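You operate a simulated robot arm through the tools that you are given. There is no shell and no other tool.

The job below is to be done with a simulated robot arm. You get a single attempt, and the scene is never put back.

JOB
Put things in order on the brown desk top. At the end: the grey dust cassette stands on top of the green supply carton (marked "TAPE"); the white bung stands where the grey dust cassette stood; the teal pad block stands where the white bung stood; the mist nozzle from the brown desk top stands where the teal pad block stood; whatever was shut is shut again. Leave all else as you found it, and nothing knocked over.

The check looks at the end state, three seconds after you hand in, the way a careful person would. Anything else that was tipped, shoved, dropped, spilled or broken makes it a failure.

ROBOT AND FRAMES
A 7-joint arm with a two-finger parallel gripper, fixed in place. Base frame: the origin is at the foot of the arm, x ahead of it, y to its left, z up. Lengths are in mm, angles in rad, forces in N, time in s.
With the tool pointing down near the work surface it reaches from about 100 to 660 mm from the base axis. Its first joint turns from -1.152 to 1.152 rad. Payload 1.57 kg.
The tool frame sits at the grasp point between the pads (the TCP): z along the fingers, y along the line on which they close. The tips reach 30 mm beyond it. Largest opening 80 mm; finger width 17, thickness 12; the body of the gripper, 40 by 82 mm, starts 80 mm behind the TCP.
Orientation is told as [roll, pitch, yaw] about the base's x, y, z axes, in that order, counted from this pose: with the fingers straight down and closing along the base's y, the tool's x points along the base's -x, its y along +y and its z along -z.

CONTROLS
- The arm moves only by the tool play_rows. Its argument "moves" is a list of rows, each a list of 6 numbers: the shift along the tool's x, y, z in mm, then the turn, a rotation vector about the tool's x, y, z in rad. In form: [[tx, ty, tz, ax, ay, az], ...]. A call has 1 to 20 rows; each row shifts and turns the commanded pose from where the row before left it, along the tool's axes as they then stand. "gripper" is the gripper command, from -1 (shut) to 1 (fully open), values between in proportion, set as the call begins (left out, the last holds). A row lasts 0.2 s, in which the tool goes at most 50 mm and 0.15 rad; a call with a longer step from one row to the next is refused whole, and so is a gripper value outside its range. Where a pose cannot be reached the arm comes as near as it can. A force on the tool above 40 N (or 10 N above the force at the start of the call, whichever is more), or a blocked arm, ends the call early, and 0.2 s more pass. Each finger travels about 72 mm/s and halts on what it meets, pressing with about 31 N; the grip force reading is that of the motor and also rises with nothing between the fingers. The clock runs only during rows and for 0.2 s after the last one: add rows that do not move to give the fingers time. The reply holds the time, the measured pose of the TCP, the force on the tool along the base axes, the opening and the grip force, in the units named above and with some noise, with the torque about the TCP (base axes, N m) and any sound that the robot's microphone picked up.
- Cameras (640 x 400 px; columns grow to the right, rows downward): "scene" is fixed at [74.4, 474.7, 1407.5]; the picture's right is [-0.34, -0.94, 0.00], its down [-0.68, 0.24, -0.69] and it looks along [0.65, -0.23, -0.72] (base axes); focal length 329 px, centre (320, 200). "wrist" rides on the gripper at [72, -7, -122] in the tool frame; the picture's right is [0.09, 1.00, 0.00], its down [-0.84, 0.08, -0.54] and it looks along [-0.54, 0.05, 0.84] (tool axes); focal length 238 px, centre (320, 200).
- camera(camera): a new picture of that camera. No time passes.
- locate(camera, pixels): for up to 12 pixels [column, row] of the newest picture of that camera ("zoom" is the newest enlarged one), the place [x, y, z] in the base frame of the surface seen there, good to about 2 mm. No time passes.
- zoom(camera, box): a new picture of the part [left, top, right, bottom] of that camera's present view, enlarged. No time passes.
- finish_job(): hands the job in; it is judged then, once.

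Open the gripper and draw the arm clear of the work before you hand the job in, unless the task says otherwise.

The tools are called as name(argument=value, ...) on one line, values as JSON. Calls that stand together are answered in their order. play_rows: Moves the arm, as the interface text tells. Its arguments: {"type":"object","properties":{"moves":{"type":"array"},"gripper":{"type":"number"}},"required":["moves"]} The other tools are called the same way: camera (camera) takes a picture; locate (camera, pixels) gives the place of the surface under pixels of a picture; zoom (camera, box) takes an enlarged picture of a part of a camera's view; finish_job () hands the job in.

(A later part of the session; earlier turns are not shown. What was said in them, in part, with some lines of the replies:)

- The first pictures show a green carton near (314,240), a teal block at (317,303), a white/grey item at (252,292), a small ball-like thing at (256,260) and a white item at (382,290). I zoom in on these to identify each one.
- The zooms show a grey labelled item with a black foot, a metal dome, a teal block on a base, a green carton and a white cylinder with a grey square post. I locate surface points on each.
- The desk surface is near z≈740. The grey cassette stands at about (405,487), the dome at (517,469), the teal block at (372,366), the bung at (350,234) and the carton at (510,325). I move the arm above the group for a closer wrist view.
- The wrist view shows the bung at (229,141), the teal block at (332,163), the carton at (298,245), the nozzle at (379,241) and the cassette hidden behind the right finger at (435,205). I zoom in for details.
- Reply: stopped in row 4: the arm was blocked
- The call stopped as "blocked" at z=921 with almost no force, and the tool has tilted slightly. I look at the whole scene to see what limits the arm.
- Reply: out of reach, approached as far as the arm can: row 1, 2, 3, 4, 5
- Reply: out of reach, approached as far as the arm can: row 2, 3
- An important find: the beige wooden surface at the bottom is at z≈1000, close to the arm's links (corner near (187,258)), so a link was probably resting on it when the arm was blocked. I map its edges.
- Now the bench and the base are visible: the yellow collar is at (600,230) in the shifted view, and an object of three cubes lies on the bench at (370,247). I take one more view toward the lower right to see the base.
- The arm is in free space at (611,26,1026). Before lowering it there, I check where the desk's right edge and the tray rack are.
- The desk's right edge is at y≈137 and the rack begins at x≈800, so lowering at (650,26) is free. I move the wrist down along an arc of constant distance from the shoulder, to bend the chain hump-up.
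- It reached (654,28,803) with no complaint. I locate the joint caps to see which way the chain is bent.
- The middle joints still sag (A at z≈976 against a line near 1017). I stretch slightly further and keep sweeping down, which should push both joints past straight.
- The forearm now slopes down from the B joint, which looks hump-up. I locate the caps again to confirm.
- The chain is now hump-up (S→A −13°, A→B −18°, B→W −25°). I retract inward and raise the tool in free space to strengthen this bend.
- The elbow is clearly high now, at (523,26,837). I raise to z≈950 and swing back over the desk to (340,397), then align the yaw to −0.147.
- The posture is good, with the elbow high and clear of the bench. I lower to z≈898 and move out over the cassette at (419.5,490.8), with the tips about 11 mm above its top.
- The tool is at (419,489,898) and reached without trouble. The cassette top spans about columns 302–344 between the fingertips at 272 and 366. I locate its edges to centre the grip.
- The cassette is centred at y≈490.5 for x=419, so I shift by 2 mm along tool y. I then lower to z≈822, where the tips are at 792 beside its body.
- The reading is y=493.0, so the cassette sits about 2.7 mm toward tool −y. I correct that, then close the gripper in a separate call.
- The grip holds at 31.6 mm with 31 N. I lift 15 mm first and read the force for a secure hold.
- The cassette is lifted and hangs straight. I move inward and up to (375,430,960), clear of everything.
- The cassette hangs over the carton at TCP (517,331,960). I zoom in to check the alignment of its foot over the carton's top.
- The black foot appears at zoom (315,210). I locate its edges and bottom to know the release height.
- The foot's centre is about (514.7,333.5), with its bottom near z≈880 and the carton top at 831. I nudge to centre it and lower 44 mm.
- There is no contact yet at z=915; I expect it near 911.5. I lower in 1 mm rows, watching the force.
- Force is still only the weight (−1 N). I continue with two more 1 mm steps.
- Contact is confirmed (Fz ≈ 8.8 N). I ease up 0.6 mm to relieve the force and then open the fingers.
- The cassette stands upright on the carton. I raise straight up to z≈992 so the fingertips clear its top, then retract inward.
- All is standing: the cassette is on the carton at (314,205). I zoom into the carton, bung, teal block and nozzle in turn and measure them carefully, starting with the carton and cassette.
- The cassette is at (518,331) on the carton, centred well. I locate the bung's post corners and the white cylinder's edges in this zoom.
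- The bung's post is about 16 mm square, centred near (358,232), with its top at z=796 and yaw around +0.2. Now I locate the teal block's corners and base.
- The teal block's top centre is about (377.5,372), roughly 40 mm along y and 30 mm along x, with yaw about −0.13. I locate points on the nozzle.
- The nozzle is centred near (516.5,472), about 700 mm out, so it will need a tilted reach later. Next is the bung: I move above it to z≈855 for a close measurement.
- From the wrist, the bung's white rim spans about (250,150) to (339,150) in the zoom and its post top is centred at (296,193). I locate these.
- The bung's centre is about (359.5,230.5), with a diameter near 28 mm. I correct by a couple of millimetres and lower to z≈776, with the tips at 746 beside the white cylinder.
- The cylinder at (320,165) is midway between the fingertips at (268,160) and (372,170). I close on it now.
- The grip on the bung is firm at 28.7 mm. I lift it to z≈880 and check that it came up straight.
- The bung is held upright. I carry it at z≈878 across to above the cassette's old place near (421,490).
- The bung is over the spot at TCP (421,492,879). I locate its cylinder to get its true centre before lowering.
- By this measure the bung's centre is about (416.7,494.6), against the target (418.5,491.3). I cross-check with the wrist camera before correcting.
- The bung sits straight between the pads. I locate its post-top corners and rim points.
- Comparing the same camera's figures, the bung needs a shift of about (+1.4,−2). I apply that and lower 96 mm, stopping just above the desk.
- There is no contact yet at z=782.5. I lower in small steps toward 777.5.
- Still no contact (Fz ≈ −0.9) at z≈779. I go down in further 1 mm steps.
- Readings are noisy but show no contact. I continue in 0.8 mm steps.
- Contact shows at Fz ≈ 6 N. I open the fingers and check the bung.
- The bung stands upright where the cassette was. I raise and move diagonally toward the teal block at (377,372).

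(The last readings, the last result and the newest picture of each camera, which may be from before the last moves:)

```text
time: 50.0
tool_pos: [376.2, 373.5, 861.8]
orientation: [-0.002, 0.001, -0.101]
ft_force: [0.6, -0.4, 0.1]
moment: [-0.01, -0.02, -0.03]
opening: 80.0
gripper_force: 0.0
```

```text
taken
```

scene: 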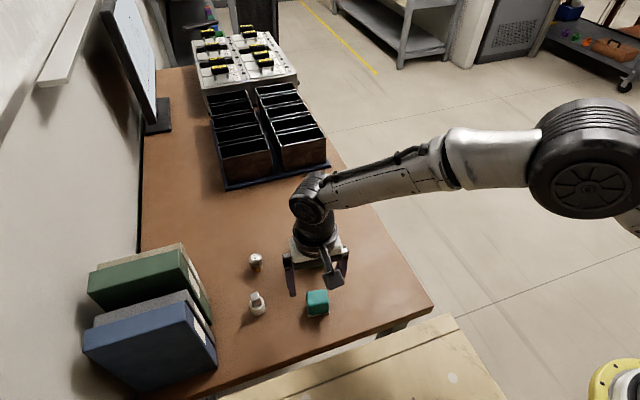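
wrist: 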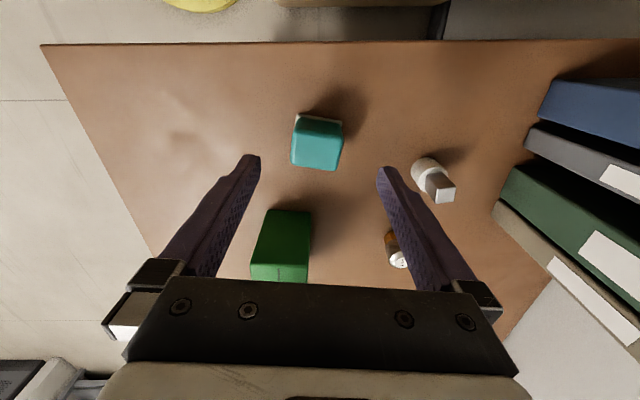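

The bung stands at scene (257,304) and the teal block is right ahead in the wrist view at (317,142). I zoom on the teal block and locate its edges.

zoom(camera="wrist", box=[270, 90, 370, 190])

zoom(camera="scene", box=[236, 280, 336, 325])

```text
4.00 times, centred on (320, 140) of wrist
```

zoom: 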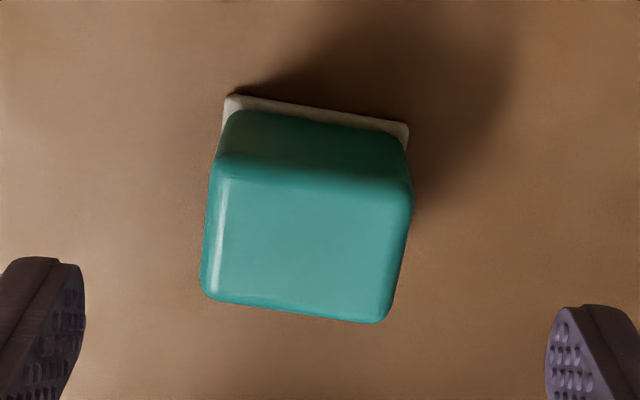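

```text
6.40 times, centred on (286, 302) of scene
```

zoom: 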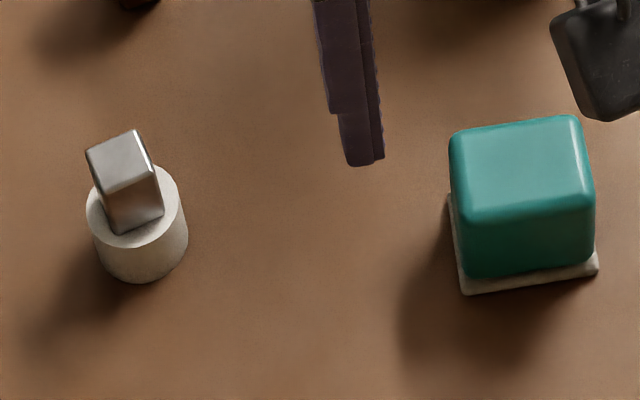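

I first use the newest zoom (scene) to locate the bung's cylinder and the teal block's base plate corners.

locate(camera="zoom", pixels=[[140, 272], [94, 240], [184, 235], [140, 255], [122, 160], [465, 288], [594, 265], [451, 200], [460, 140], [572, 122], [590, 200], [465, 218]])

zoom(camera="wrist", box=[270, 90, 370, 190])

locate(camera="zoom", pixels=[[212, 190], [408, 210], [385, 315], [206, 290], [300, 240], [228, 100], [405, 128], [225, 145], [408, 145], [408, 160], [206, 240], [396, 265]])

```text
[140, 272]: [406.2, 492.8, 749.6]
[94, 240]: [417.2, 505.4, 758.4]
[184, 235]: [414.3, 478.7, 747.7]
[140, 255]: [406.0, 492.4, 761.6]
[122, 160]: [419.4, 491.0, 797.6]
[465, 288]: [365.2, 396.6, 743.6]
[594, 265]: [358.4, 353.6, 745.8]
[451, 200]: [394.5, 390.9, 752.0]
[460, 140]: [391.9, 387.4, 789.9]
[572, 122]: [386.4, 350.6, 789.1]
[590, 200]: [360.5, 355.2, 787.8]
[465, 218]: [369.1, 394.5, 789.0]
```

```text
4.00 times, centred on (320, 140) of wrist
```

zoom: 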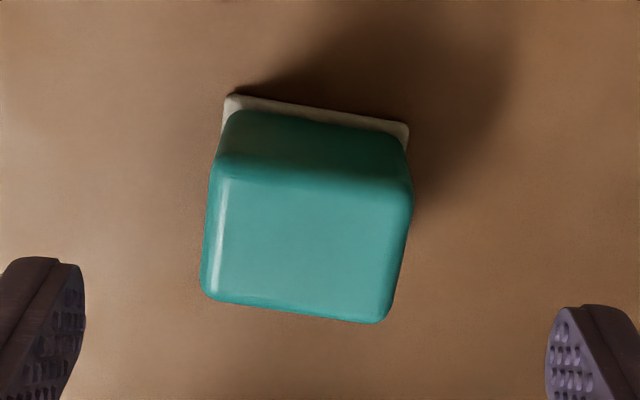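

```text
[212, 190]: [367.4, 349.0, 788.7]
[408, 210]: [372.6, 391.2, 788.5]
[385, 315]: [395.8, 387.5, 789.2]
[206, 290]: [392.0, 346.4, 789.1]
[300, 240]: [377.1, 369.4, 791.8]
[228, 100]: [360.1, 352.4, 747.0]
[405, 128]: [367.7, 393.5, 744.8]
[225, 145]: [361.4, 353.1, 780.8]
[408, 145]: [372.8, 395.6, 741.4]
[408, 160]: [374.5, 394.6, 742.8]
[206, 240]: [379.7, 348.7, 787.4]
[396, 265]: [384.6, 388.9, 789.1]
```

The bung stands at about (419.8,492), which is on target. The teal block's centre is (379,372) with yaw about −0.165, so I align and lower to z≈782 with the fingers wide open.

play_rows(moves=[[-2.9, -1.2, 0, 0, 0, 0.064], [0, 0, 25, 0, 0, 0], [0, 0, 30, 0, 0, 0], [0, 0, 20, 0, 0, 0], [0, 0, 4, 0, 0, 0], [0, 0, 0, 0, 0, 0], [0, 0, 0, 0, 0, 0]], gripper=1)

camera(camera="wrist")

zoom(camera="scene", box=[270, 240, 370, 330])

```text
time: 51.6
tool_pos: [380.5, 371.1, 780.8]
orientation: [-0.001, 0.003, -0.164]
ft_force: [-0.8, -0.2, 0.5]
moment: [0.0, 0.01, 0.03]
opening: 80.2
gripper_force: 0.1
```

```text
taken
```

wrist: 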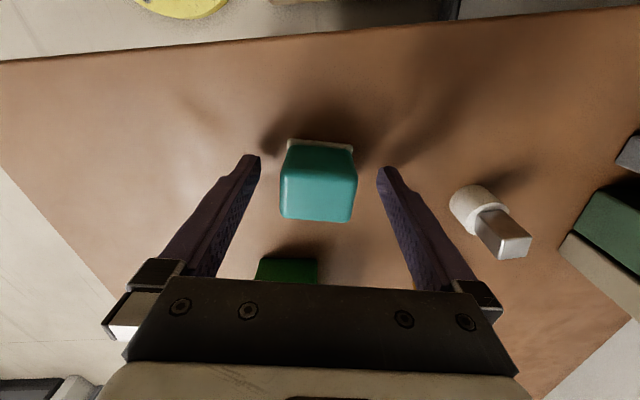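

```text
4.44 times, centred on (320, 285) of scene
```

zoom: 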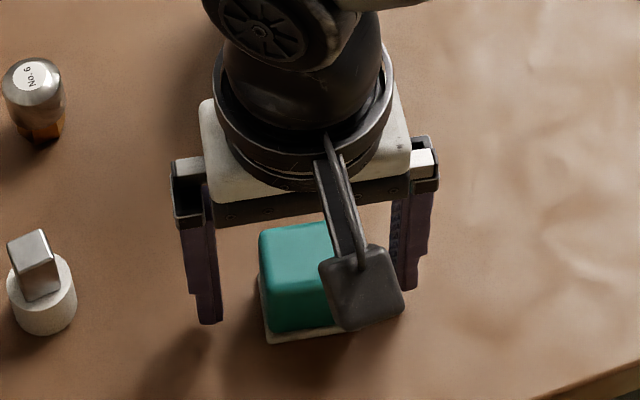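

The teal block is centred between the fingers (columns 281–356 against tips at 257 and 380). I close the gripper.

play_rows(moves=[[0, 0, 0, 0, 0, 0], [0, 0, 0, 0, 0, 0], [0, 0, 0, 0, 0, 0], [0, 0, 0, 0, 0, 0], [0, 0, 0, 0, 0, 0]], gripper=-0.3)

camera(camera="wrist")

zoom(camera="scene", box=[270, 240, 370, 330])

```text
time: 52.8
tool_pos: [379.2, 371.3, 780.9]
orientation: [-0.002, 0.002, -0.162]
ft_force: [-0.9, 0.8, 0.6]
moment: [0.0, 0.0, -0.04]
opening: 43.0
gripper_force: 30.9
```

```text
taken
```

wrist: 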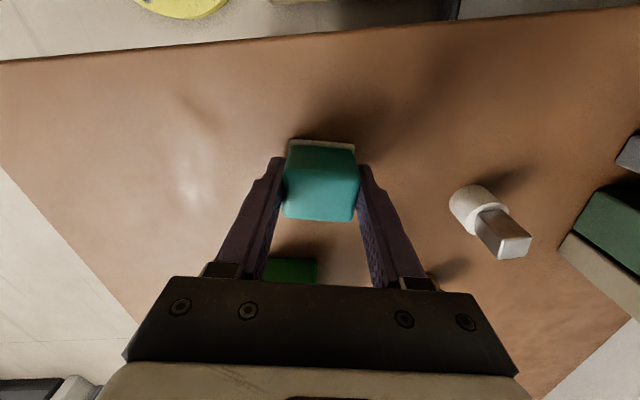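

```text
4.44 times, centred on (320, 285) of scene
```

zoom: 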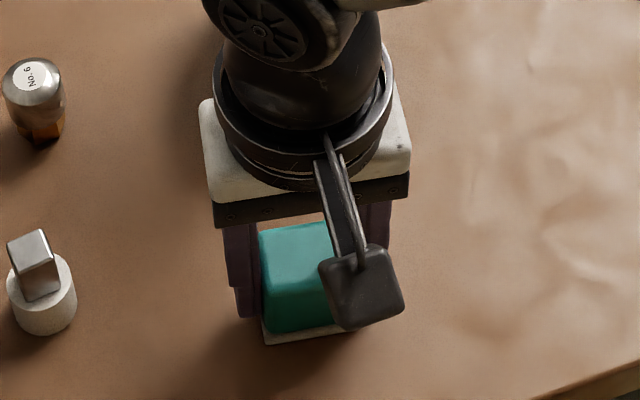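

The grip holds at 43 mm. I lift 20 mm and verify that the white base plate comes up with the block.

play_rows(moves=[[0, 0, -5, 0, 0, 0], [0, 0, -15, 0, 0, 0], [0, 0, 0, 0, 0, 0], [0, 0, 0, 0, 0, 0]])

zoom(camera="scene", box=[270, 240, 370, 330])

camera(camera="wrist")

```text
time: 53.8
tool_pos: [380.0, 369.6, 800.9]
orientation: [-0.001, 0.0, -0.163]
ft_force: [-0.1, -0.4, -0.3]
moment: [-0.02, 0.0, -0.01]
opening: 43.3
gripper_force: 30.9
```

```text
4.44 times, centred on (320, 285) of scene
```

zoom: 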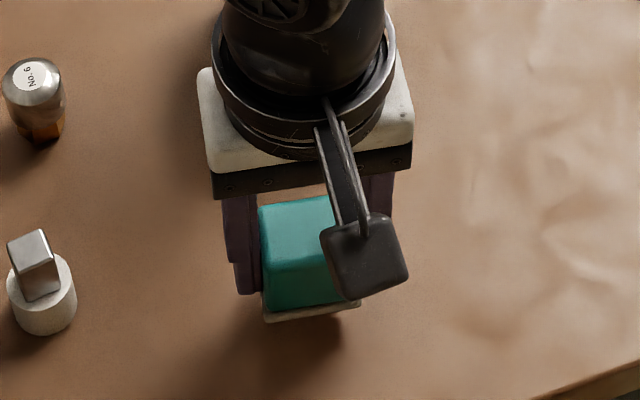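

```text
taken
```

wrist: 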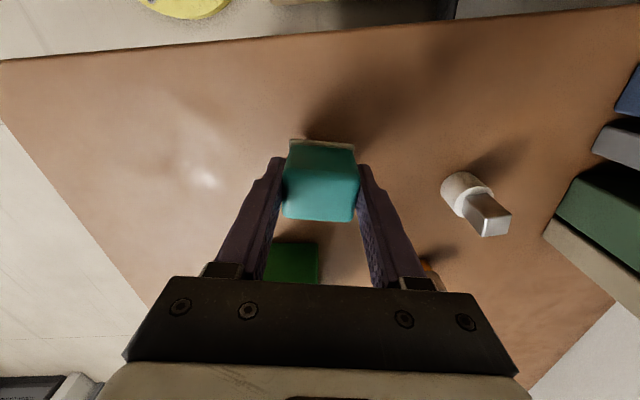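

The block and its plate came up together. I raise a little more and carry it to above the bung's old place at (360,230).

play_rows(moves=[[0, 0, -20, 0, 0, 0], [-0.87, -35.5, 0, 0, 0, 0], [-0.87, -35.5, 0, 0, 0, 0], [-0.87, -35.5, 0, 0, 0, 0], [-0.87, -35.5, 0, 0, 0, 0], [0, 0, 0, 0, 0, 0], [0, 0, 0, 0, 0, 0]])

zoom(camera="scene", box=[330, 210, 430, 320])

camera(camera="wrist")

```text
time: 55.4
tool_pos: [361.6, 229.1, 822.9]
orientation: [-0.002, 0.001, -0.164]
ft_force: [0.0, 0.6, -0.5]
moment: [0.03, -0.04, -0.03]
opening: 43.0
gripper_force: 30.5
```

```text
3.64 times, centred on (380, 265) of scene
```

zoom: 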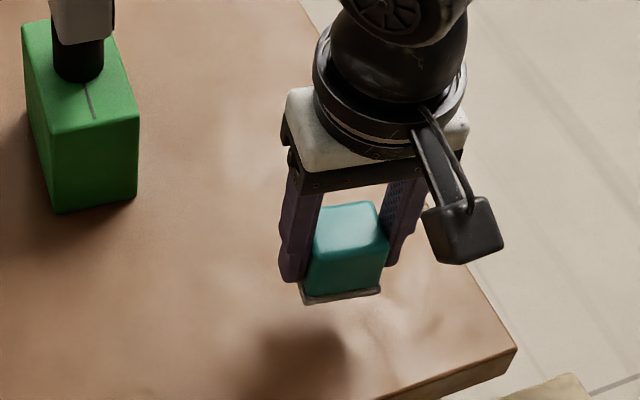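

```text
taken
```

wrist: 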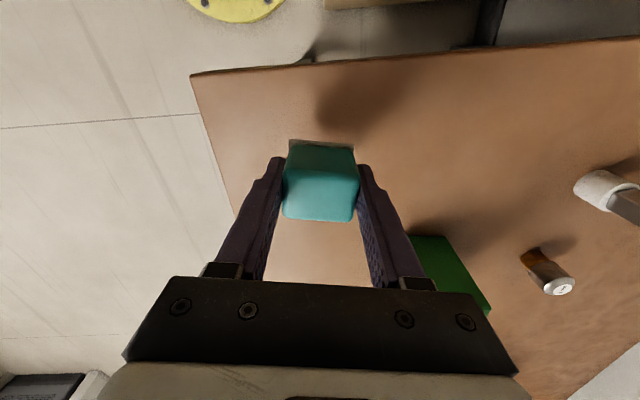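

I check the block's position over the spot by locating its base corners and top in the scene zoom.

locate(camera="zoom", pixels=[[304, 300], [379, 290], [322, 212], [374, 205], [384, 245], [322, 257], [350, 232], [345, 270]])

locate(camera="wrist", pixels=[[290, 180], [355, 180], [285, 215], [350, 218], [320, 200], [292, 143], [352, 150], [322, 165]])

```text
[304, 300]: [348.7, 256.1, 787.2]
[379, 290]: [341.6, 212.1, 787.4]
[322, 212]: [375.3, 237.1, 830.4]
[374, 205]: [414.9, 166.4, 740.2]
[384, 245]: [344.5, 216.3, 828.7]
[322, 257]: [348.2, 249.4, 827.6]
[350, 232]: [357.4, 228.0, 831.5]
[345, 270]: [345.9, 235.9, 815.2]
```

```text
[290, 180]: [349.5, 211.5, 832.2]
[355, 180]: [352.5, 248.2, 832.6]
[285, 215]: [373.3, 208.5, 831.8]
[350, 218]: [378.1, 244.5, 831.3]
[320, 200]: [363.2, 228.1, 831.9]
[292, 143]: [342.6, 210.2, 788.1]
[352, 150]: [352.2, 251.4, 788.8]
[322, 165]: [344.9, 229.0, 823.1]
```

The block's centre is about (362.4,230.4) and the target is (359.7,230.5), so I shift −2.2 mm in x and lower 36 mm.

play_rows(moves=[[2.2, 0, 8, 0, 0, 0], [0, 0, 18, 0, 0, 0], [0, 0, 10, 0, 0, 0], [0, 0, 0, 0, 0, 0], [0, 0, 0, 0, 0, 0]])

play_rows(moves=[[0, 0, 1.5, 0, 0, 0], [0, 0, 1, 0, 0, 0], [0, 0, 0, 0, 0, 0]])

play_rows(moves=[[0, 0, 1, 0, 0, 0], [0, 0, 0, 0, 0, 0]])

```text
time: 56.6
tool_pos: [359.2, 231.4, 787.8]
orientation: [-0.001, 0.003, -0.165]
ft_force: [-0.7, 0.6, -1.0]
moment: [-0.01, 0.02, 0.01]
opening: 43.3
gripper_force: 30.6
```

```text
time: 57.4
tool_pos: [358.8, 229.5, 785.0]
orientation: [-0.001, 0.003, -0.163]
ft_force: [-0.3, 0.3, -0.1]
moment: [0.01, -0.02, 0.0]
opening: 43.3
gripper_force: 31.4
```

```text
time: 58.0
tool_pos: [357.3, 230.5, 784.3]
orientation: [-0.001, 0.002, -0.165]
ft_force: [0.2, -0.4, -0.5]
moment: [-0.01, 0.03, 0.0]
opening: 43.3
gripper_force: 31.7
```

No contact yet at z≈784; the expected height is about 781. I continue in 1 mm steps.

play_rows(moves=[[0, 0, 1, 0, 0, 0], [0, 0, 0, 0, 0, 0]])

play_rows(moves=[[0, 0, 1, 0, 0, 0], [0, 0, 0, 0, 0, 0]])

play_rows(moves=[[0, 0, 0.7, 0, 0, 0], [0, 0, 0, 0, 0, 0]])

```text
time: 58.6
tool_pos: [357.9, 231.1, 782.9]
orientation: [-0.001, 0.001, -0.164]
ft_force: [0.4, -1.3, 0.4]
moment: [0.01, 0.01, -0.02]
opening: 43.2
gripper_force: 30.6
```

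```text
time: 59.2
tool_pos: [358.9, 230.4, 782.7]
orientation: [-0.002, 0.003, -0.162]
ft_force: [0.6, -0.3, -1.1]
moment: [0.0, 0.02, 0.04]
opening: 43.3
gripper_force: 30.8
```

```text
time: 59.8
tool_pos: [358.1, 230.8, 780.7]
orientation: [-0.003, 0.0, -0.163]
ft_force: [-0.5, -1.0, 4.1]
moment: [0.03, -0.01, -0.02]
opening: 43.2
gripper_force: 30.9
```

Contact registers at z≈780.7 with Fz ≈ 4 N. I open the gripper fully and check the block.

play_rows(moves=[[0, 0, 0, 0, 0, 0], [0, 0, 0, 0, 0, 0], [0, 0, 0, 0, 0, 0], [0, 0, 0, 0, 0, 0]], gripper=1)

play_rows(moves=[[0, 0, -20, 0, 0, 0], [0, 0, -30, 0, 0, 0], [0, 0, -40, 0, 0, 0], [0, 0, -40, 0, 0, 0], [0, 0, 0, 0, 0, 0]])

camera(camera="scene")

camera(camera="wrist")

```text
time: 60.8
tool_pos: [357.7, 231.1, 780.8]
orientation: [-0.002, 0.001, -0.164]
ft_force: [0.0, -0.3, 0.9]
moment: [-0.01, -0.01, 0.01]
opening: 80.0
gripper_force: 0.1
```

```text
time: 62.0
tool_pos: [357.4, 229.4, 913.4]
orientation: [-0.001, 0.003, -0.165]
ft_force: [0.5, -0.4, -0.1]
moment: [0.01, -0.01, -0.02]
opening: 79.8
gripper_force: 0.0
```

```text
taken
```

scene: 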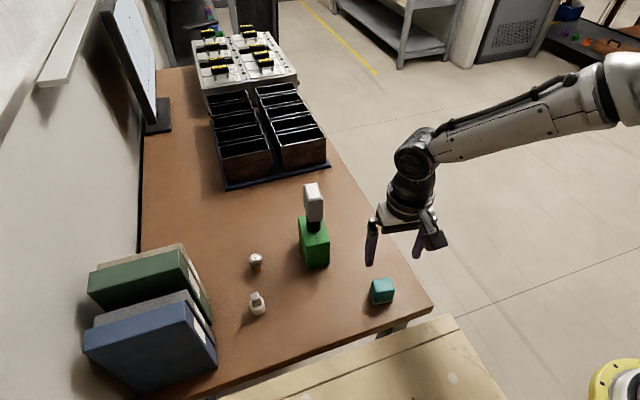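

```text
taken
```

wrist: 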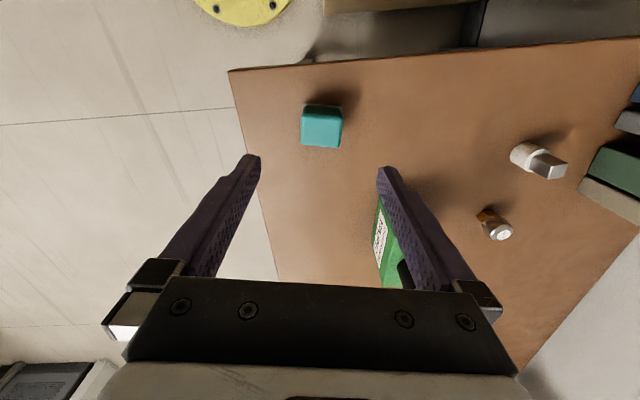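

The teal block stands at scene (382,290). For the nozzle, about 700 mm out, I plan a radial approach: tool yaw 0.74 and a 0.3 rad outward tilt. First I move to (443,405,913) past the cassette and turn the yaw.

play_rows(moves=[[-1.93, 34.3, 0, 0, 0, 0], [-1.93, 34.3, 0, 0, 0, 0], [-1.93, 34.3, 0, 0, 0, 0], [-16.6, 28, 0, 0, 0, 0], [-16.6, 28, 0, 0, 0, 0], [-16.6, 28, 0, 0, 0, 0], [0, 0, 0, 0, 0, 0]], gripper=0.5)

play_rows(moves=[[0, 0, 0, 0, 0, -0.1293], [0, 0, 0, 0, 0, -0.1293], [0, 0, 0, 0, 0, -0.1293], [0, 0, 0, 0, 0, -0.1293], [0, 0, 0, 0, 0, -0.1293], [0, 0, 0, 0, 0, -0.1293], [0, 0, 0, 0, 0, -0.1293], [0, 0, 0, 0, 0, 0]])

camera(camera="scene")

camera(camera="wrist")

```text
time: 63.6
tool_pos: [442.2, 405.1, 910.8]
orientation: [-0.002, 0.002, -0.164]
ft_force: [0.3, 0.9, 0.6]
moment: [-0.01, 0.04, 0.0]
opening: 60.2
gripper_force: 0.1
```

```text
time: 65.4
tool_pos: [444.8, 405.0, 909.7]
orientation: [0.0, 0.003, 0.743]
ft_force: [-0.1, 0.1, -0.6]
moment: [0.01, -0.03, -0.01]
opening: 60.1
gripper_force: 0.0
```

```text
taken
```

scene: 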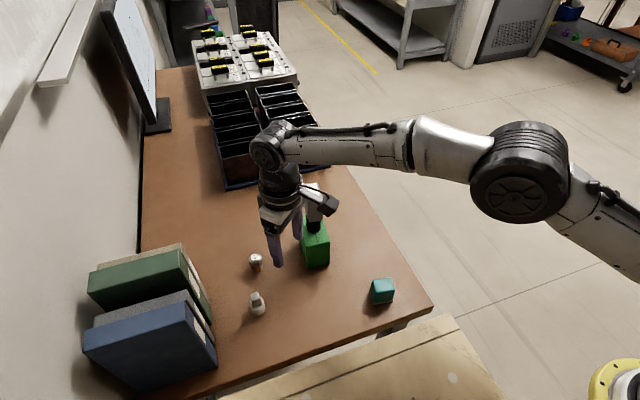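

```text
taken
```

wrist: 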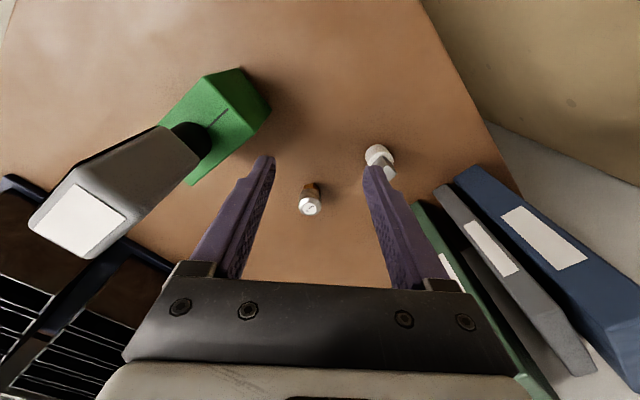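

The yaw is 0.743 and the nozzle appears straight ahead at (311,200). Now I tilt the tool outward by 0.3 rad about its own y axis.

play_rows(moves=[[0, 0, 0, 0, -0.1, 0], [0, 0, 0, 0, -0.1, 0], [0, 0, 0, 0, -0.1, 0], [0, 0, 0, 0, 0, 0], [0, 0, 0, 0, 0, 0]])

camera(camera="wrist")

zoom(camera="scene", box=[220, 110, 370, 320])

```text
time: 66.6
tool_pos: [444.0, 406.1, 908.3]
orientation: [-0.001, -0.299, 0.74]
ft_force: [-0.1, 0.1, -0.6]
moment: [0.03, 0.02, 0.01]
opening: 60.0
gripper_force: 0.1
```

```text
taken
```

wrist: 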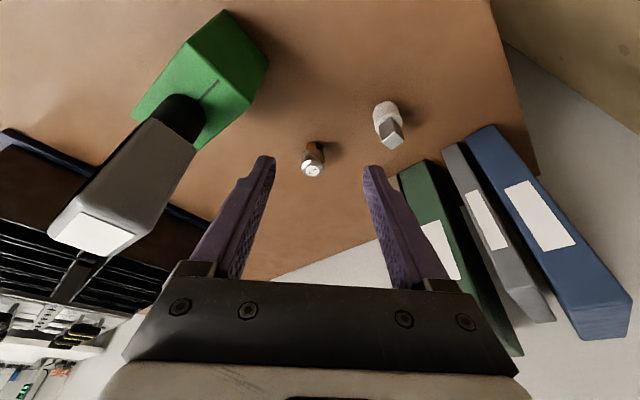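

```text
1.90 times, centred on (295, 215) of scene
```

zoom: 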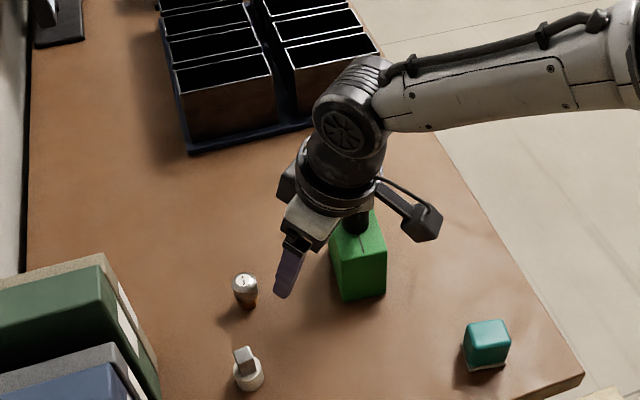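

The tilt is correct (pitch −0.299). I zoom on the nozzle in the wrist view to fix its position.

zoom(camera="wrist", box=[275, 125, 355, 195])

```text
5.71 times, centred on (315, 160) of wrist
```

zoom: 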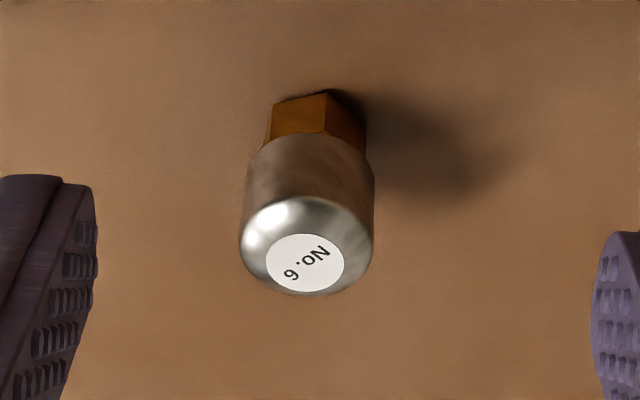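

locate(camera="zoom", pixels=[[304, 262], [248, 190], [370, 195], [312, 165], [310, 185], [250, 170], [370, 175], [310, 120], [272, 125], [362, 130], [285, 105], [306, 200]])

```text
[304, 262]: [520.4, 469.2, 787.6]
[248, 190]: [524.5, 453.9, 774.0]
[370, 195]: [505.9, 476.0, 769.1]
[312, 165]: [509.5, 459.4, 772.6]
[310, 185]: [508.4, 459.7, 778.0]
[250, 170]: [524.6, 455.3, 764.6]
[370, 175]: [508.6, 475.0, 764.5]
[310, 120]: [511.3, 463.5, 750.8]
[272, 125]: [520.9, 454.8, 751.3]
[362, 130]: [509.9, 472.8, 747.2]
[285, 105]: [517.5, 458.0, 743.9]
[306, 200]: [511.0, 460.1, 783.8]
```

The nozzle's centre by the wrist camera is about (519,468.7), which is 97.6 mm outward and 4.5 mm to the right of the tool plane. I move out to just above it (TCP z≈833), keeping the tilt.

play_rows(moves=[[-16.9, -1.1, 24.8, 0, 0, 0], [-16.9, -1.1, 24.8, 0, 0, 0], [-16.9, -1.1, 24.8, 0, 0, 0], [-16.7, -1.2, 25, 0, 0, 0], [0, 0, 0, 0, 0, 0], [0, 0, 0, 0, 0, 0]])

camera(camera="wrist")

camera(camera="scene")

```text
time: 68.0
tool_pos: [515.4, 467.8, 833.6]
orientation: [0.0, -0.298, 0.741]
ft_force: [-0.3, 0.3, 0.7]
moment: [0.02, 0.0, -0.01]
opening: 59.7
gripper_force: 0.0
```

```text
taken
```

wrist: 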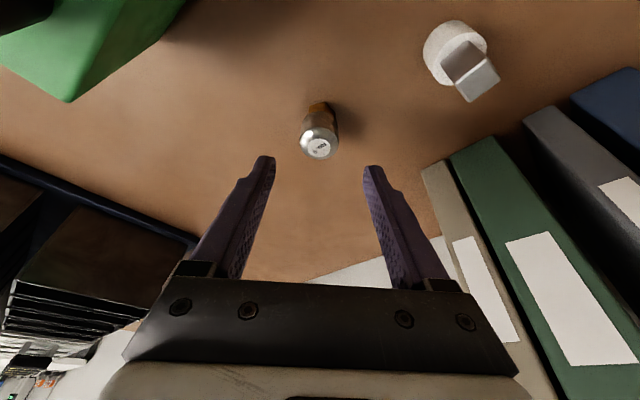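

```text
taken
```

scene: 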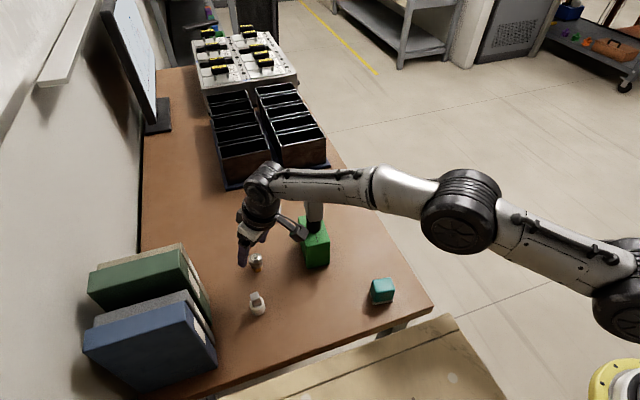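

Everything is clear so far; the nozzle is at (319,135) in the wrist view, between the fingers. I zoom in the scene to check the camera arm's distance to the cassette, and locate the nozzle again.

zoom(camera="scene", box=[220, 150, 340, 290])

zoom(camera="wrist", box=[270, 85, 370, 185])

```text
2.86 times, centred on (280, 220) of scene
```

zoom: 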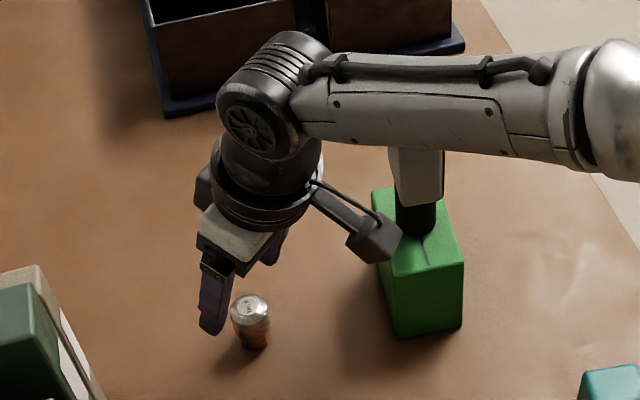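

```text
4.00 times, centred on (320, 135) of wrist
```

zoom: 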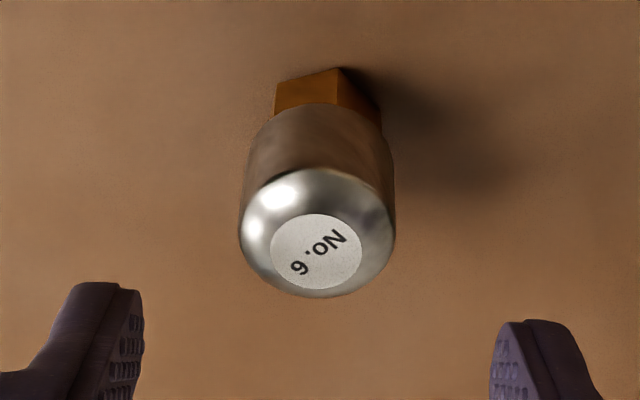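

The camera arm is in front of the carton with some 35 mm of room in plan. I locate the nozzle from this closer wrist view.

locate(camera="zoom", pixels=[[316, 250], [246, 180], [390, 180], [320, 140], [250, 160], [388, 160], [320, 95], [316, 185]])

locate(camera="scene", pixels=[[300, 228], [257, 262], [265, 185], [312, 200]])

```text
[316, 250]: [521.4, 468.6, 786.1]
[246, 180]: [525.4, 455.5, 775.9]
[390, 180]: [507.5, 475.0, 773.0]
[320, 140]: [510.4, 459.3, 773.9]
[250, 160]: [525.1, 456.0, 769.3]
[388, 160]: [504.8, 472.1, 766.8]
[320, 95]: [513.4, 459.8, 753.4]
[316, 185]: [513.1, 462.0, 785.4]
```

```text
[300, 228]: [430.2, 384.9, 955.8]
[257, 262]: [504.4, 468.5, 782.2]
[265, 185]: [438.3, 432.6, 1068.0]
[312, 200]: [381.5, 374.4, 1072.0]
```

The nozzle's centre is (520,468.3), so I need 2.2 mm more to the right. I descend vertically 54 mm with the tilt held, so the pads straddle the barrel.

play_rows(moves=[[5.3, -0.8, 17.3, 0, 0, 0], [5.3, -0.7, 17.3, 0, 0, 0], [5.4, -0.7, 17.2, 0, 0, 0], [0, 0, 0, 0, 0, 0], [0, 0, 0, 0, 0, 0]])

camera(camera="wrist")

zoom(camera="scene", box=[210, 200, 310, 290])

```text
time: 69.2
tool_pos: [516.4, 464.5, 783.6]
orientation: [-0.001, -0.298, 0.742]
ft_force: [-0.7, 0.2, 0.4]
moment: [0.02, -0.01, -0.01]
opening: 59.9
gripper_force: 0.0
```

```text
taken
```

wrist: 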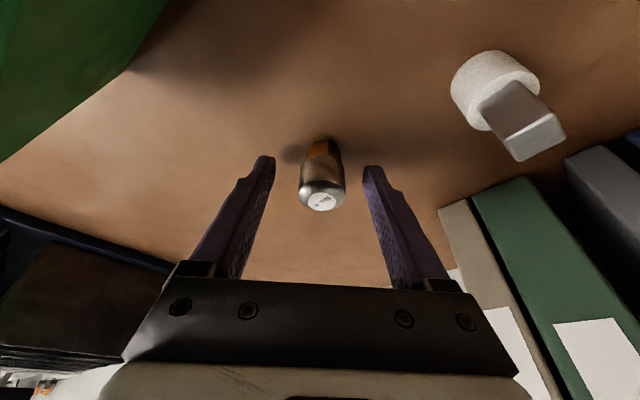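

```text
4.44 times, centred on (260, 245) of scene
```

zoom: 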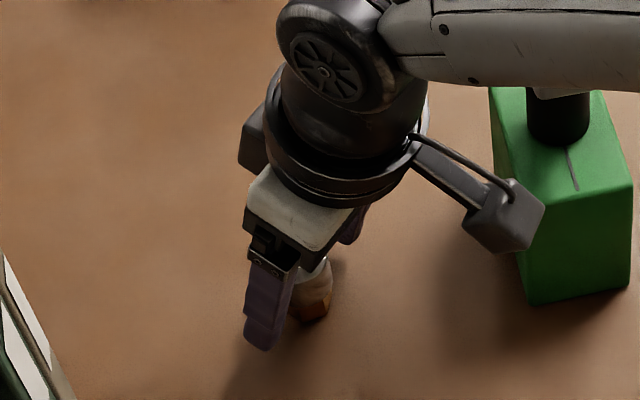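

The nozzle is centred between the fingers (label at column 322, tool plane at 320). I close on the barrel.

play_rows(moves=[[0, 0, 0, 0, 0, 0], [0, 0, 0, 0, 0, 0], [0, 0, 0, 0, 0, 0], [0, 0, 0, 0, 0, 0], [0, 0, 0, 0, 0, 0]], gripper=-0.6)

camera(camera="wrist")

zoom(camera="scene", box=[210, 200, 310, 290])

```text
time: 70.4
tool_pos: [515.8, 464.6, 783.0]
orientation: [0.0, -0.298, 0.741]
ft_force: [0.9, 0.4, 0.0]
moment: [-0.02, -0.01, -0.02]
opening: 28.2
gripper_force: 31.5
```

```text
taken
```

wrist: 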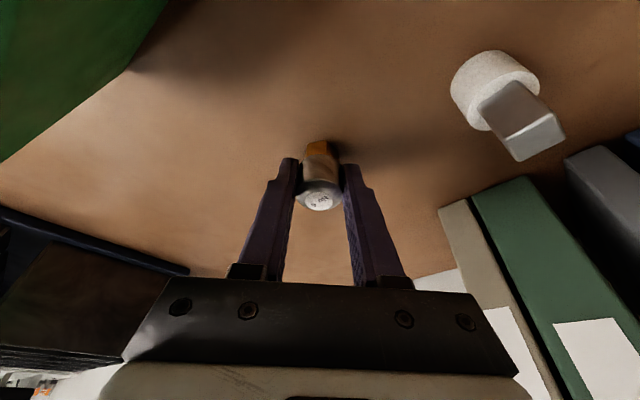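

```text
4.44 times, centred on (260, 245) of scene
```

zoom: 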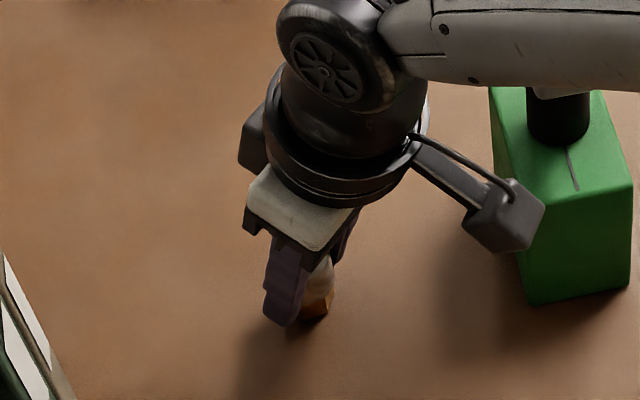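

The grip is firm at 28.2 mm with the nozzle still upright. I lift vertically 20 mm and check it.

play_rows(moves=[[-1.5, 0, -4.8, 0, 0, 0], [-4.4, 0, -14.3, 0, 0, 0], [0, 0, 0, 0, 0, 0], [0, 0, 0, 0, 0, 0]])

camera(camera="wrist")

zoom(camera="scene", box=[210, 200, 310, 290])

```text
time: 71.4
tool_pos: [516.5, 464.0, 802.0]
orientation: [-0.001, -0.296, 0.741]
ft_force: [-0.4, -0.2, 0.4]
moment: [-0.01, -0.04, -0.01]
opening: 28.5
gripper_force: 30.7
```

```text
taken
```

wrist: 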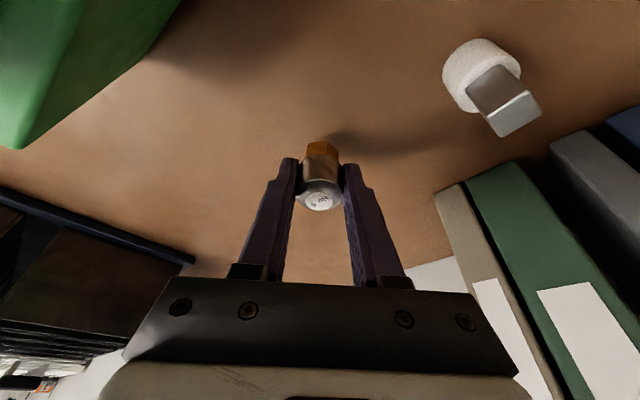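

```text
4.44 times, centred on (260, 245) of scene
```

zoom: 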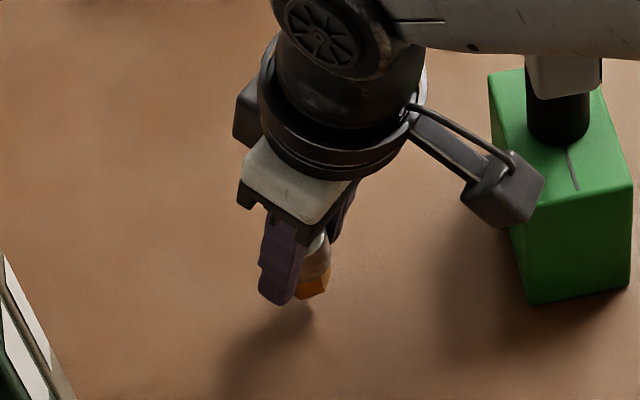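

The nozzle came up straight. I raise it to z≈850 and bring it inward to above the teal block's old place (TCP ≈ (375,368)).

play_rows(moves=[[-7.1, 0, -22.9, 0, 0, 0], [-7.1, 0, -22.9, 0, 0, 0], [32.3, 4.84, -10, 0, 0, 0], [32.3, 4.84, -10, 0, 0, 0], [32.3, 4.84, -10, 0, 0, 0], [32.3, 4.84, -10, 0, 0, 0], [32.3, 4.84, -10, 0, 0, 0], [0, 0, 0, 0, 0, 0], [0, 0, 0, 0, 0, 0]])

camera(camera="wrist")

camera(camera="scene")

```text
time: 73.4
tool_pos: [375.5, 367.6, 848.3]
orientation: [0.0, -0.297, 0.74]
ft_force: [-0.3, -0.3, -0.6]
moment: [-0.02, 0.01, 0.02]
opening: 28.0
gripper_force: 30.4
```

```text
taken
```

wrist: 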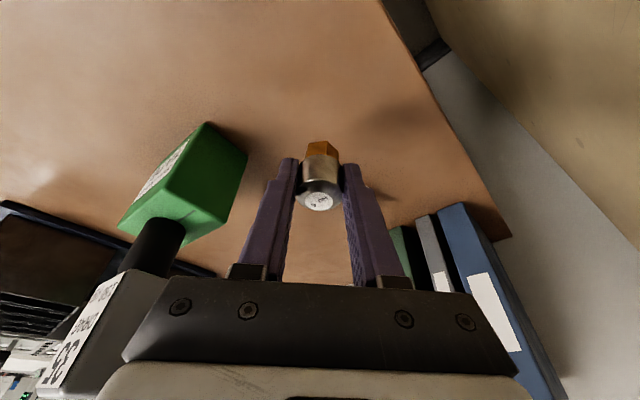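

```text
taken
```

scene: 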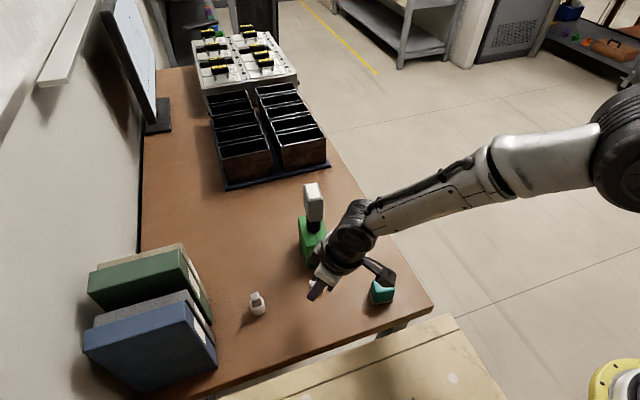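

The nozzle hangs above the target with TCP at (375.5,367.6,848). I locate it with both cameras before lowering.

zoom(camera="wrist", box=[280, 125, 360, 225])

locate(camera="wrist", pixels=[[319, 202], [320, 170], [320, 178], [321, 152], [307, 172], [335, 172]])

zoom(camera="scene", box=[280, 240, 400, 330])

```text
4.00 times, centred on (320, 175) of wrist
```

zoom: 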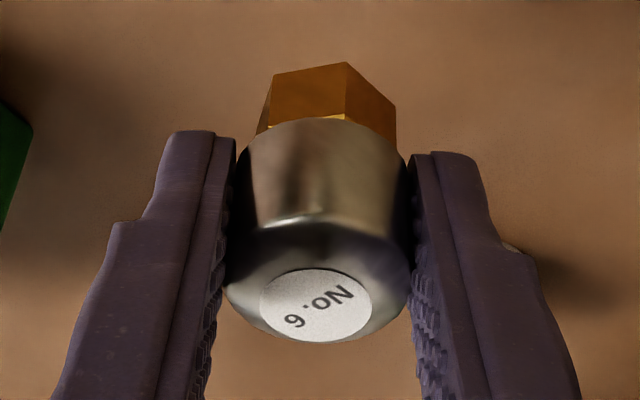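

```text
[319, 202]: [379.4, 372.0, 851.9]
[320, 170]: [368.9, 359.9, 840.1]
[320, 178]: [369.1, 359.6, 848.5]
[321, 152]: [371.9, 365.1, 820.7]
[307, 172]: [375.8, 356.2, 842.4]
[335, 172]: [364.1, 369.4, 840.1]
```

```text
4.44 times, centred on (340, 285) of scene
```

zoom: 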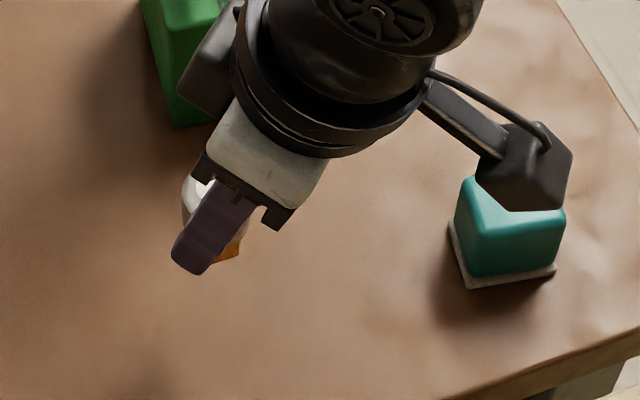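

The nozzle's centre is about (379,371), matching the target (379,372). I lower it vertically by 59 mm with the tilt held.

play_rows(moves=[[5.9, 0.4, 19.1, 0, 0, 0], [5.9, 0.4, 19.1, 0, 0, 0], [4, 0, 13, 0, 0, 0], [1.6, 0, 5.1, 0, 0, 0], [0, 0, 0, 0, 0, 0], [0, 0, 0, 0, 0, 0]])

zoom(camera="scene", box=[270, 240, 390, 340])

camera(camera="wrist")

```text
time: 74.8
tool_pos: [375.5, 369.2, 790.4]
orientation: [-0.001, -0.296, 0.742]
ft_force: [-0.1, -0.4, -0.7]
moment: [0.04, 0.02, -0.02]
opening: 28.0
gripper_force: 31.3
```

```text
4.00 times, centred on (330, 290) of scene
```

zoom: 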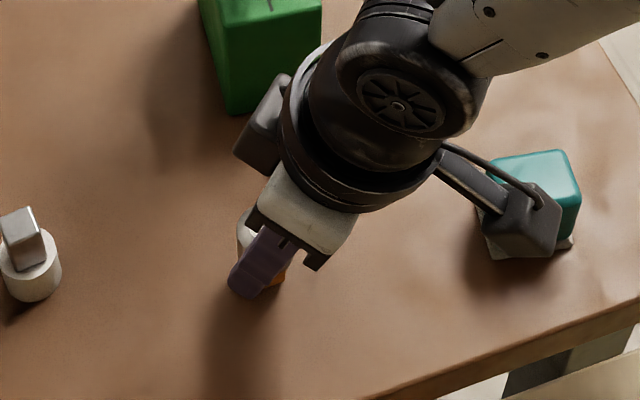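

```text
taken
```

wrist: 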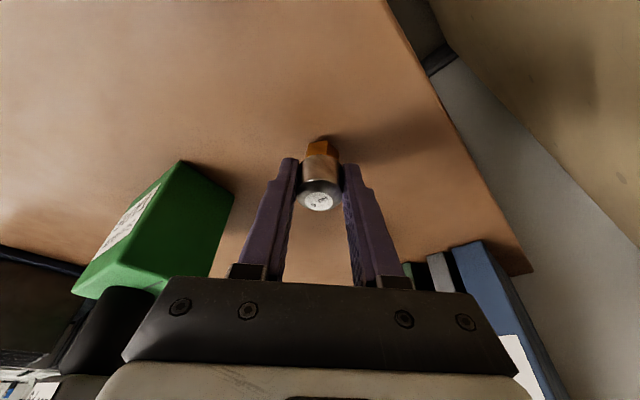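

At z≈790 the nozzle is about 7 mm above the desk. I lower 4 mm more, then in 1 mm steps.

play_rows(moves=[[0.59, 0, 1.91, 0, 0, 0], [0.59, 0, 1.91, 0, 0, 0], [0, 0, 0, 0, 0, 0]])

play_rows(moves=[[0.3, 0, 0.96, 0, 0, 0], [0, 0, 0, 0, 0, 0]])

play_rows(moves=[[0.3, 0, 0.96, 0, 0, 0], [0, 0, 0, 0, 0, 0]])

```text
time: 75.6
tool_pos: [375.3, 367.8, 786.3]
orientation: [-0.001, -0.296, 0.74]
ft_force: [-0.4, -0.3, -1.0]
moment: [0.02, -0.01, 0.0]
opening: 28.0
gripper_force: 31.1
```

```text
time: 76.2
tool_pos: [374.9, 368.1, 784.9]
orientation: [0.0, -0.297, 0.74]
ft_force: [-0.1, -0.5, -0.2]
moment: [0.02, -0.01, 0.03]
opening: 27.9
gripper_force: 31.1
```

```text
time: 76.8
tool_pos: [374.8, 368.8, 783.9]
orientation: [0.0, -0.296, 0.742]
ft_force: [0.3, 1.0, -0.5]
moment: [0.0, -0.01, 0.03]
opening: 28.2
gripper_force: 30.9
```

No contact yet at z≈784. I continue with 0.8 mm steps.

play_rows(moves=[[0.24, 0, 0.77, 0, 0, 0], [0, 0, 0, 0, 0, 0]])

play_rows(moves=[[0.24, 0, 0.77, 0, 0, 0], [0, 0, 0, 0, 0, 0]])

```text
time: 77.4
tool_pos: [375.0, 369.2, 783.4]
orientation: [0.001, -0.297, 0.74]
ft_force: [-0.2, 0.1, 0.1]
moment: [-0.02, -0.01, -0.01]
opening: 28.1
gripper_force: 31.3
```

```text
time: 78.0
tool_pos: [376.6, 369.3, 783.6]
orientation: [0.0, -0.299, 0.741]
ft_force: [-0.9, -2.1, 6.5]
moment: [-0.11, -0.02, -0.01]
opening: 28.3
gripper_force: 31.2
```

Contact shows at Fz ≈ 6.5 N. I open the fingers to release the nozzle.

play_rows(moves=[[0, 0, 0, 0, 0, 0], [0, 0, 0, 0, 0, 0], [0, 0, 0, 0, 0, 0], [0, 0, 0, 0, 0, 0]], gripper=0.5)

camera(camera="wrist")

zoom(camera="scene", box=[270, 240, 390, 340])

```text
time: 79.0
tool_pos: [375.4, 368.7, 781.9]
orientation: [0.0, -0.295, 0.74]
ft_force: [0.2, 0.0, 0.6]
moment: [0.04, 0.0, -0.01]
opening: 60.3
gripper_force: 0.1
```

```text
taken
```

wrist: 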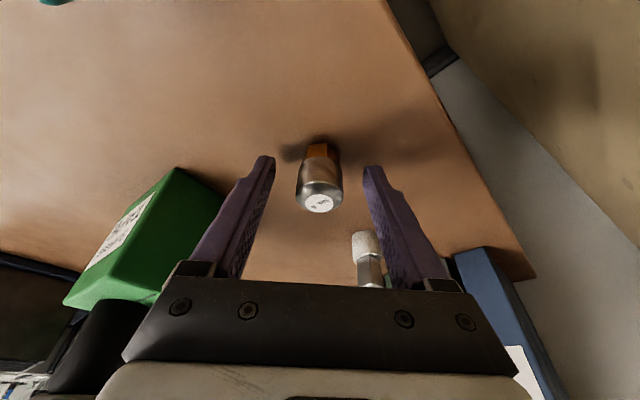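

```text
4.00 times, centred on (330, 290) of scene
```

zoom: 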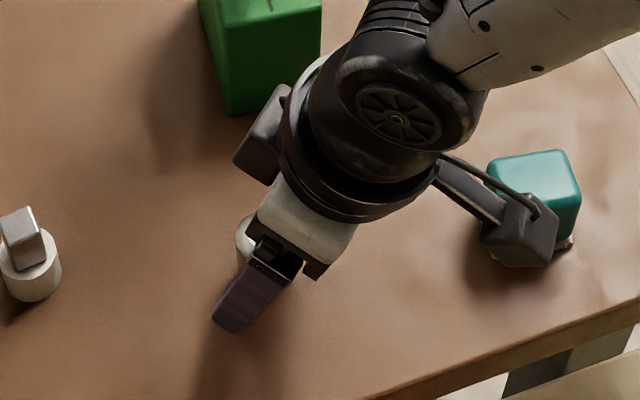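

The nozzle stands free between the open fingers at (320,180). I rise vertically by about 130 mm, keeping the tilt.

play_rows(moves=[[-5.9, 0, -19.1, 0, 0, 0], [-9.8, 0, -31.8, 0, 0, 0], [-11.8, 0, -38.2, 0, 0, 0], [-11.8, 0, -38.2, 0, 0, 0], [0, 0, 0, 0, 0, 0]])

camera(camera="scene")

camera(camera="wrist")

```text
time: 80.2
tool_pos: [377.8, 368.4, 914.8]
orientation: [-0.001, -0.296, 0.74]
ft_force: [0.2, -0.8, 0.0]
moment: [-0.01, -0.02, -0.03]
opening: 60.1
gripper_force: 0.0
```

```text
taken
```

scene: 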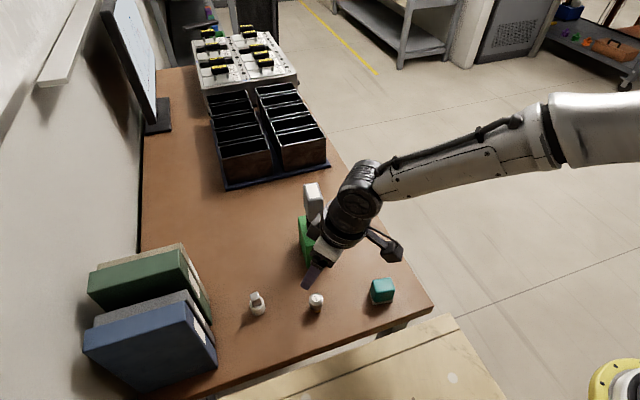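

```text
taken
```

wrist: 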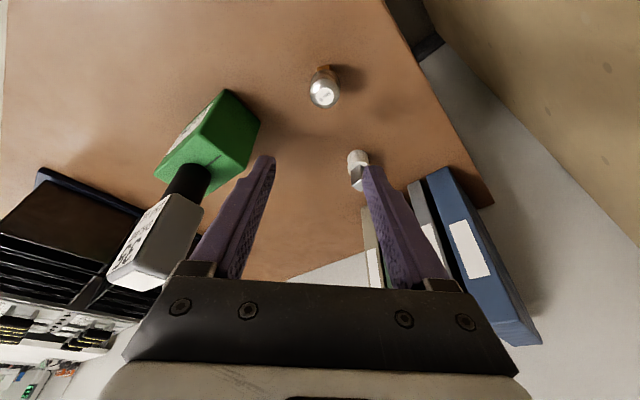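

The nozzle stands at scene (317,302), where the teal block was. I raise, undo the tilt and turn the yaw back, then draw the arm away.

play_rows(moves=[[-11.8, 0, -38.2, 0, 0, 0], [-11.8, 0, -38.2, 0, 0, 0], [0, 0, 0, 0, 0.148, 0], [0, 0, 0, 0, 0.148, 0], [0, 0, 0, 0, 0, 0.1233], [0, 0, 0, 0, 0, 0.1233], [0, 0, 0, 0, 0, 0.1233], [0, 0, 0, 0, 0, 0.1233], [0, 0, 0, 0, 0, 0.1233], [0, 0, 0, 0, 0, 0.1233], [0, 0, 0, 0, 0, 0]], gripper=1)

play_rows(moves=[[20, -28, -26, 0, 0, 0], [20, -28, -26, 0, 0, 0], [20, -28, -26, 0, 0, 0], [20, -28, -26, 0, 0, 0], [20, -28, -26, 0, 0, 0], [0, 0, 0, 0, 0, 0]])

camera(camera="scene")

camera(camera="wrist")

```text
time: 82.6
tool_pos: [375.8, 369.0, 994.4]
orientation: [0.002, 0.0, 0.001]
ft_force: [-0.4, 0.9, 0.3]
moment: [0.01, 0.01, 0.0]
opening: 79.9
gripper_force: 0.0
```

```text
time: 84.0
tool_pos: [276.3, 227.4, 1125.2]
orientation: [0.0, -0.001, 0.002]
ft_force: [0.3, -0.2, -0.4]
moment: [0.01, -0.02, 0.0]
opening: 79.9
gripper_force: 0.1
```

```text
taken
```

scene: 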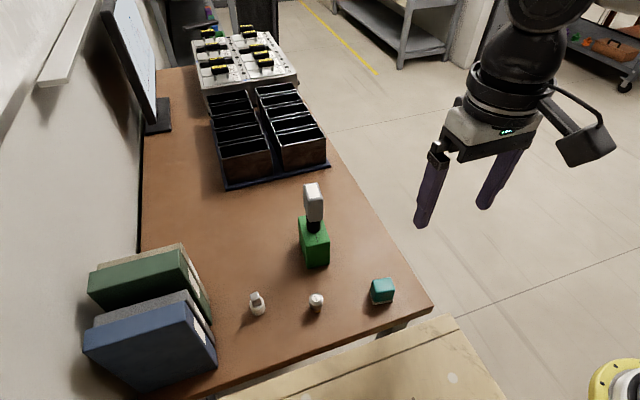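

```text
taken
```

wrist: 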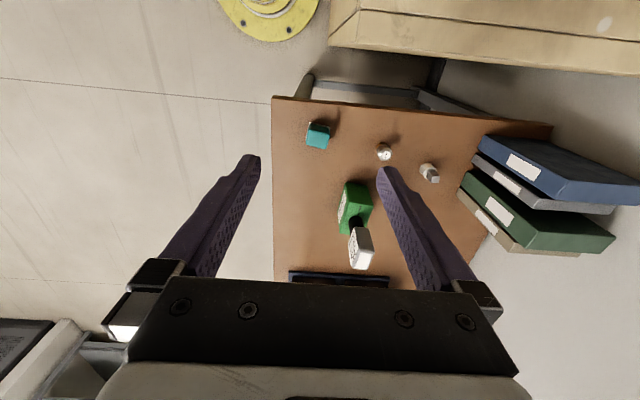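

All four objects are placed and the arm is back near its start. I zoom in for a final check of uprightness and positions, including the bench that the arm touched early on.

zoom(camera="scene", box=[230, 180, 410, 325])

locate(camera="scene", pixels=[[316, 297], [317, 307], [382, 284], [383, 299], [256, 296], [257, 313], [313, 188], [300, 230], [320, 262], [385, 296]])

zoom(camera="scene", box=[0, 398, 640, 400])

```text
2.76 times, centred on (320, 252) of scene
```

zoom: 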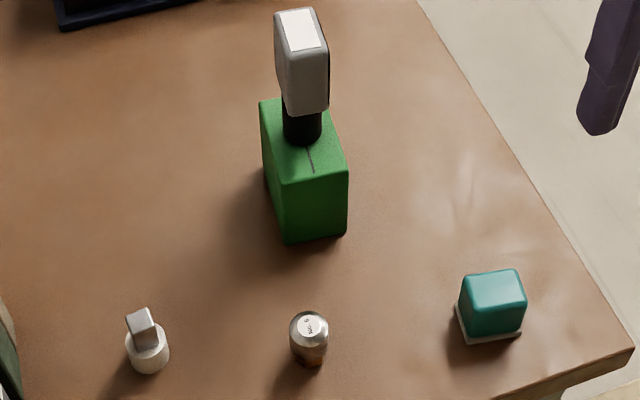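

```text
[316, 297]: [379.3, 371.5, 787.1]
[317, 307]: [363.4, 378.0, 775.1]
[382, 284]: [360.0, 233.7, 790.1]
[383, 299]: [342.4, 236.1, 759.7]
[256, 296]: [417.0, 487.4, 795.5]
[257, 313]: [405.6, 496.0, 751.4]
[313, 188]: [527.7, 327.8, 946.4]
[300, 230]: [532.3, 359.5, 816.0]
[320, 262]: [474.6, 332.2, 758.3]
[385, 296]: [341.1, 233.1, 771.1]
```

```text
1.00 times, centred on (320, 399) of scene (not enlarged: the box is as wide or as high as the picture)
```

zoom: 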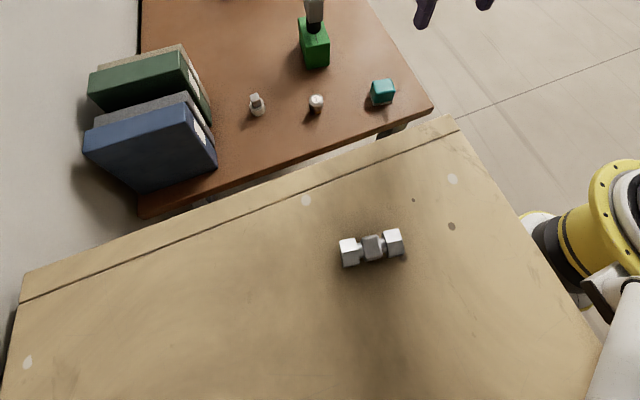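

The check shows the cassette on the carton, the bung at about (420,492), the nozzle at (379,371.5) and the teal block at (360,231), all upright. The carton, binders and bench item are unmoved, the gripper is open and the arm is clear, so I hand in the job.

finish_job()

```text
The job is handed in.
```

I've handed the job in. All four moves are done, and everything was upright in the last pictures:

| Item | Where it stands now | Position (x, y in mm) |
|---|---|---|
| Grey dust cassette | On top of the green "TAPE" carton, near the middle | about (518, 331) |
| White bung | Where the cassette stood | about (420, 492); cassette was at (418.5, 491) |
| Teal pad block | Where the bung stood | about (360, 231); bung was at (359.7, 230.5) |
| Mist nozzle "No. 6" | Where the teal block stood | about (379, 371.5); teal block was at (379, 372) |

- **Rest of the scene:** The carton, the binders and the three-cube object on the bench looked unmoved in the final view. I opened nothing, so there was nothing to shut again.
- **One contact:** Early on the arm stopped as blocked, and one of its links was probably touching the corner of the beige bench behind the desk. The force reading stayed near zero, and nothing on the bench shifted.

The gripper was open and the arm was back near its starting pose before I handed in.
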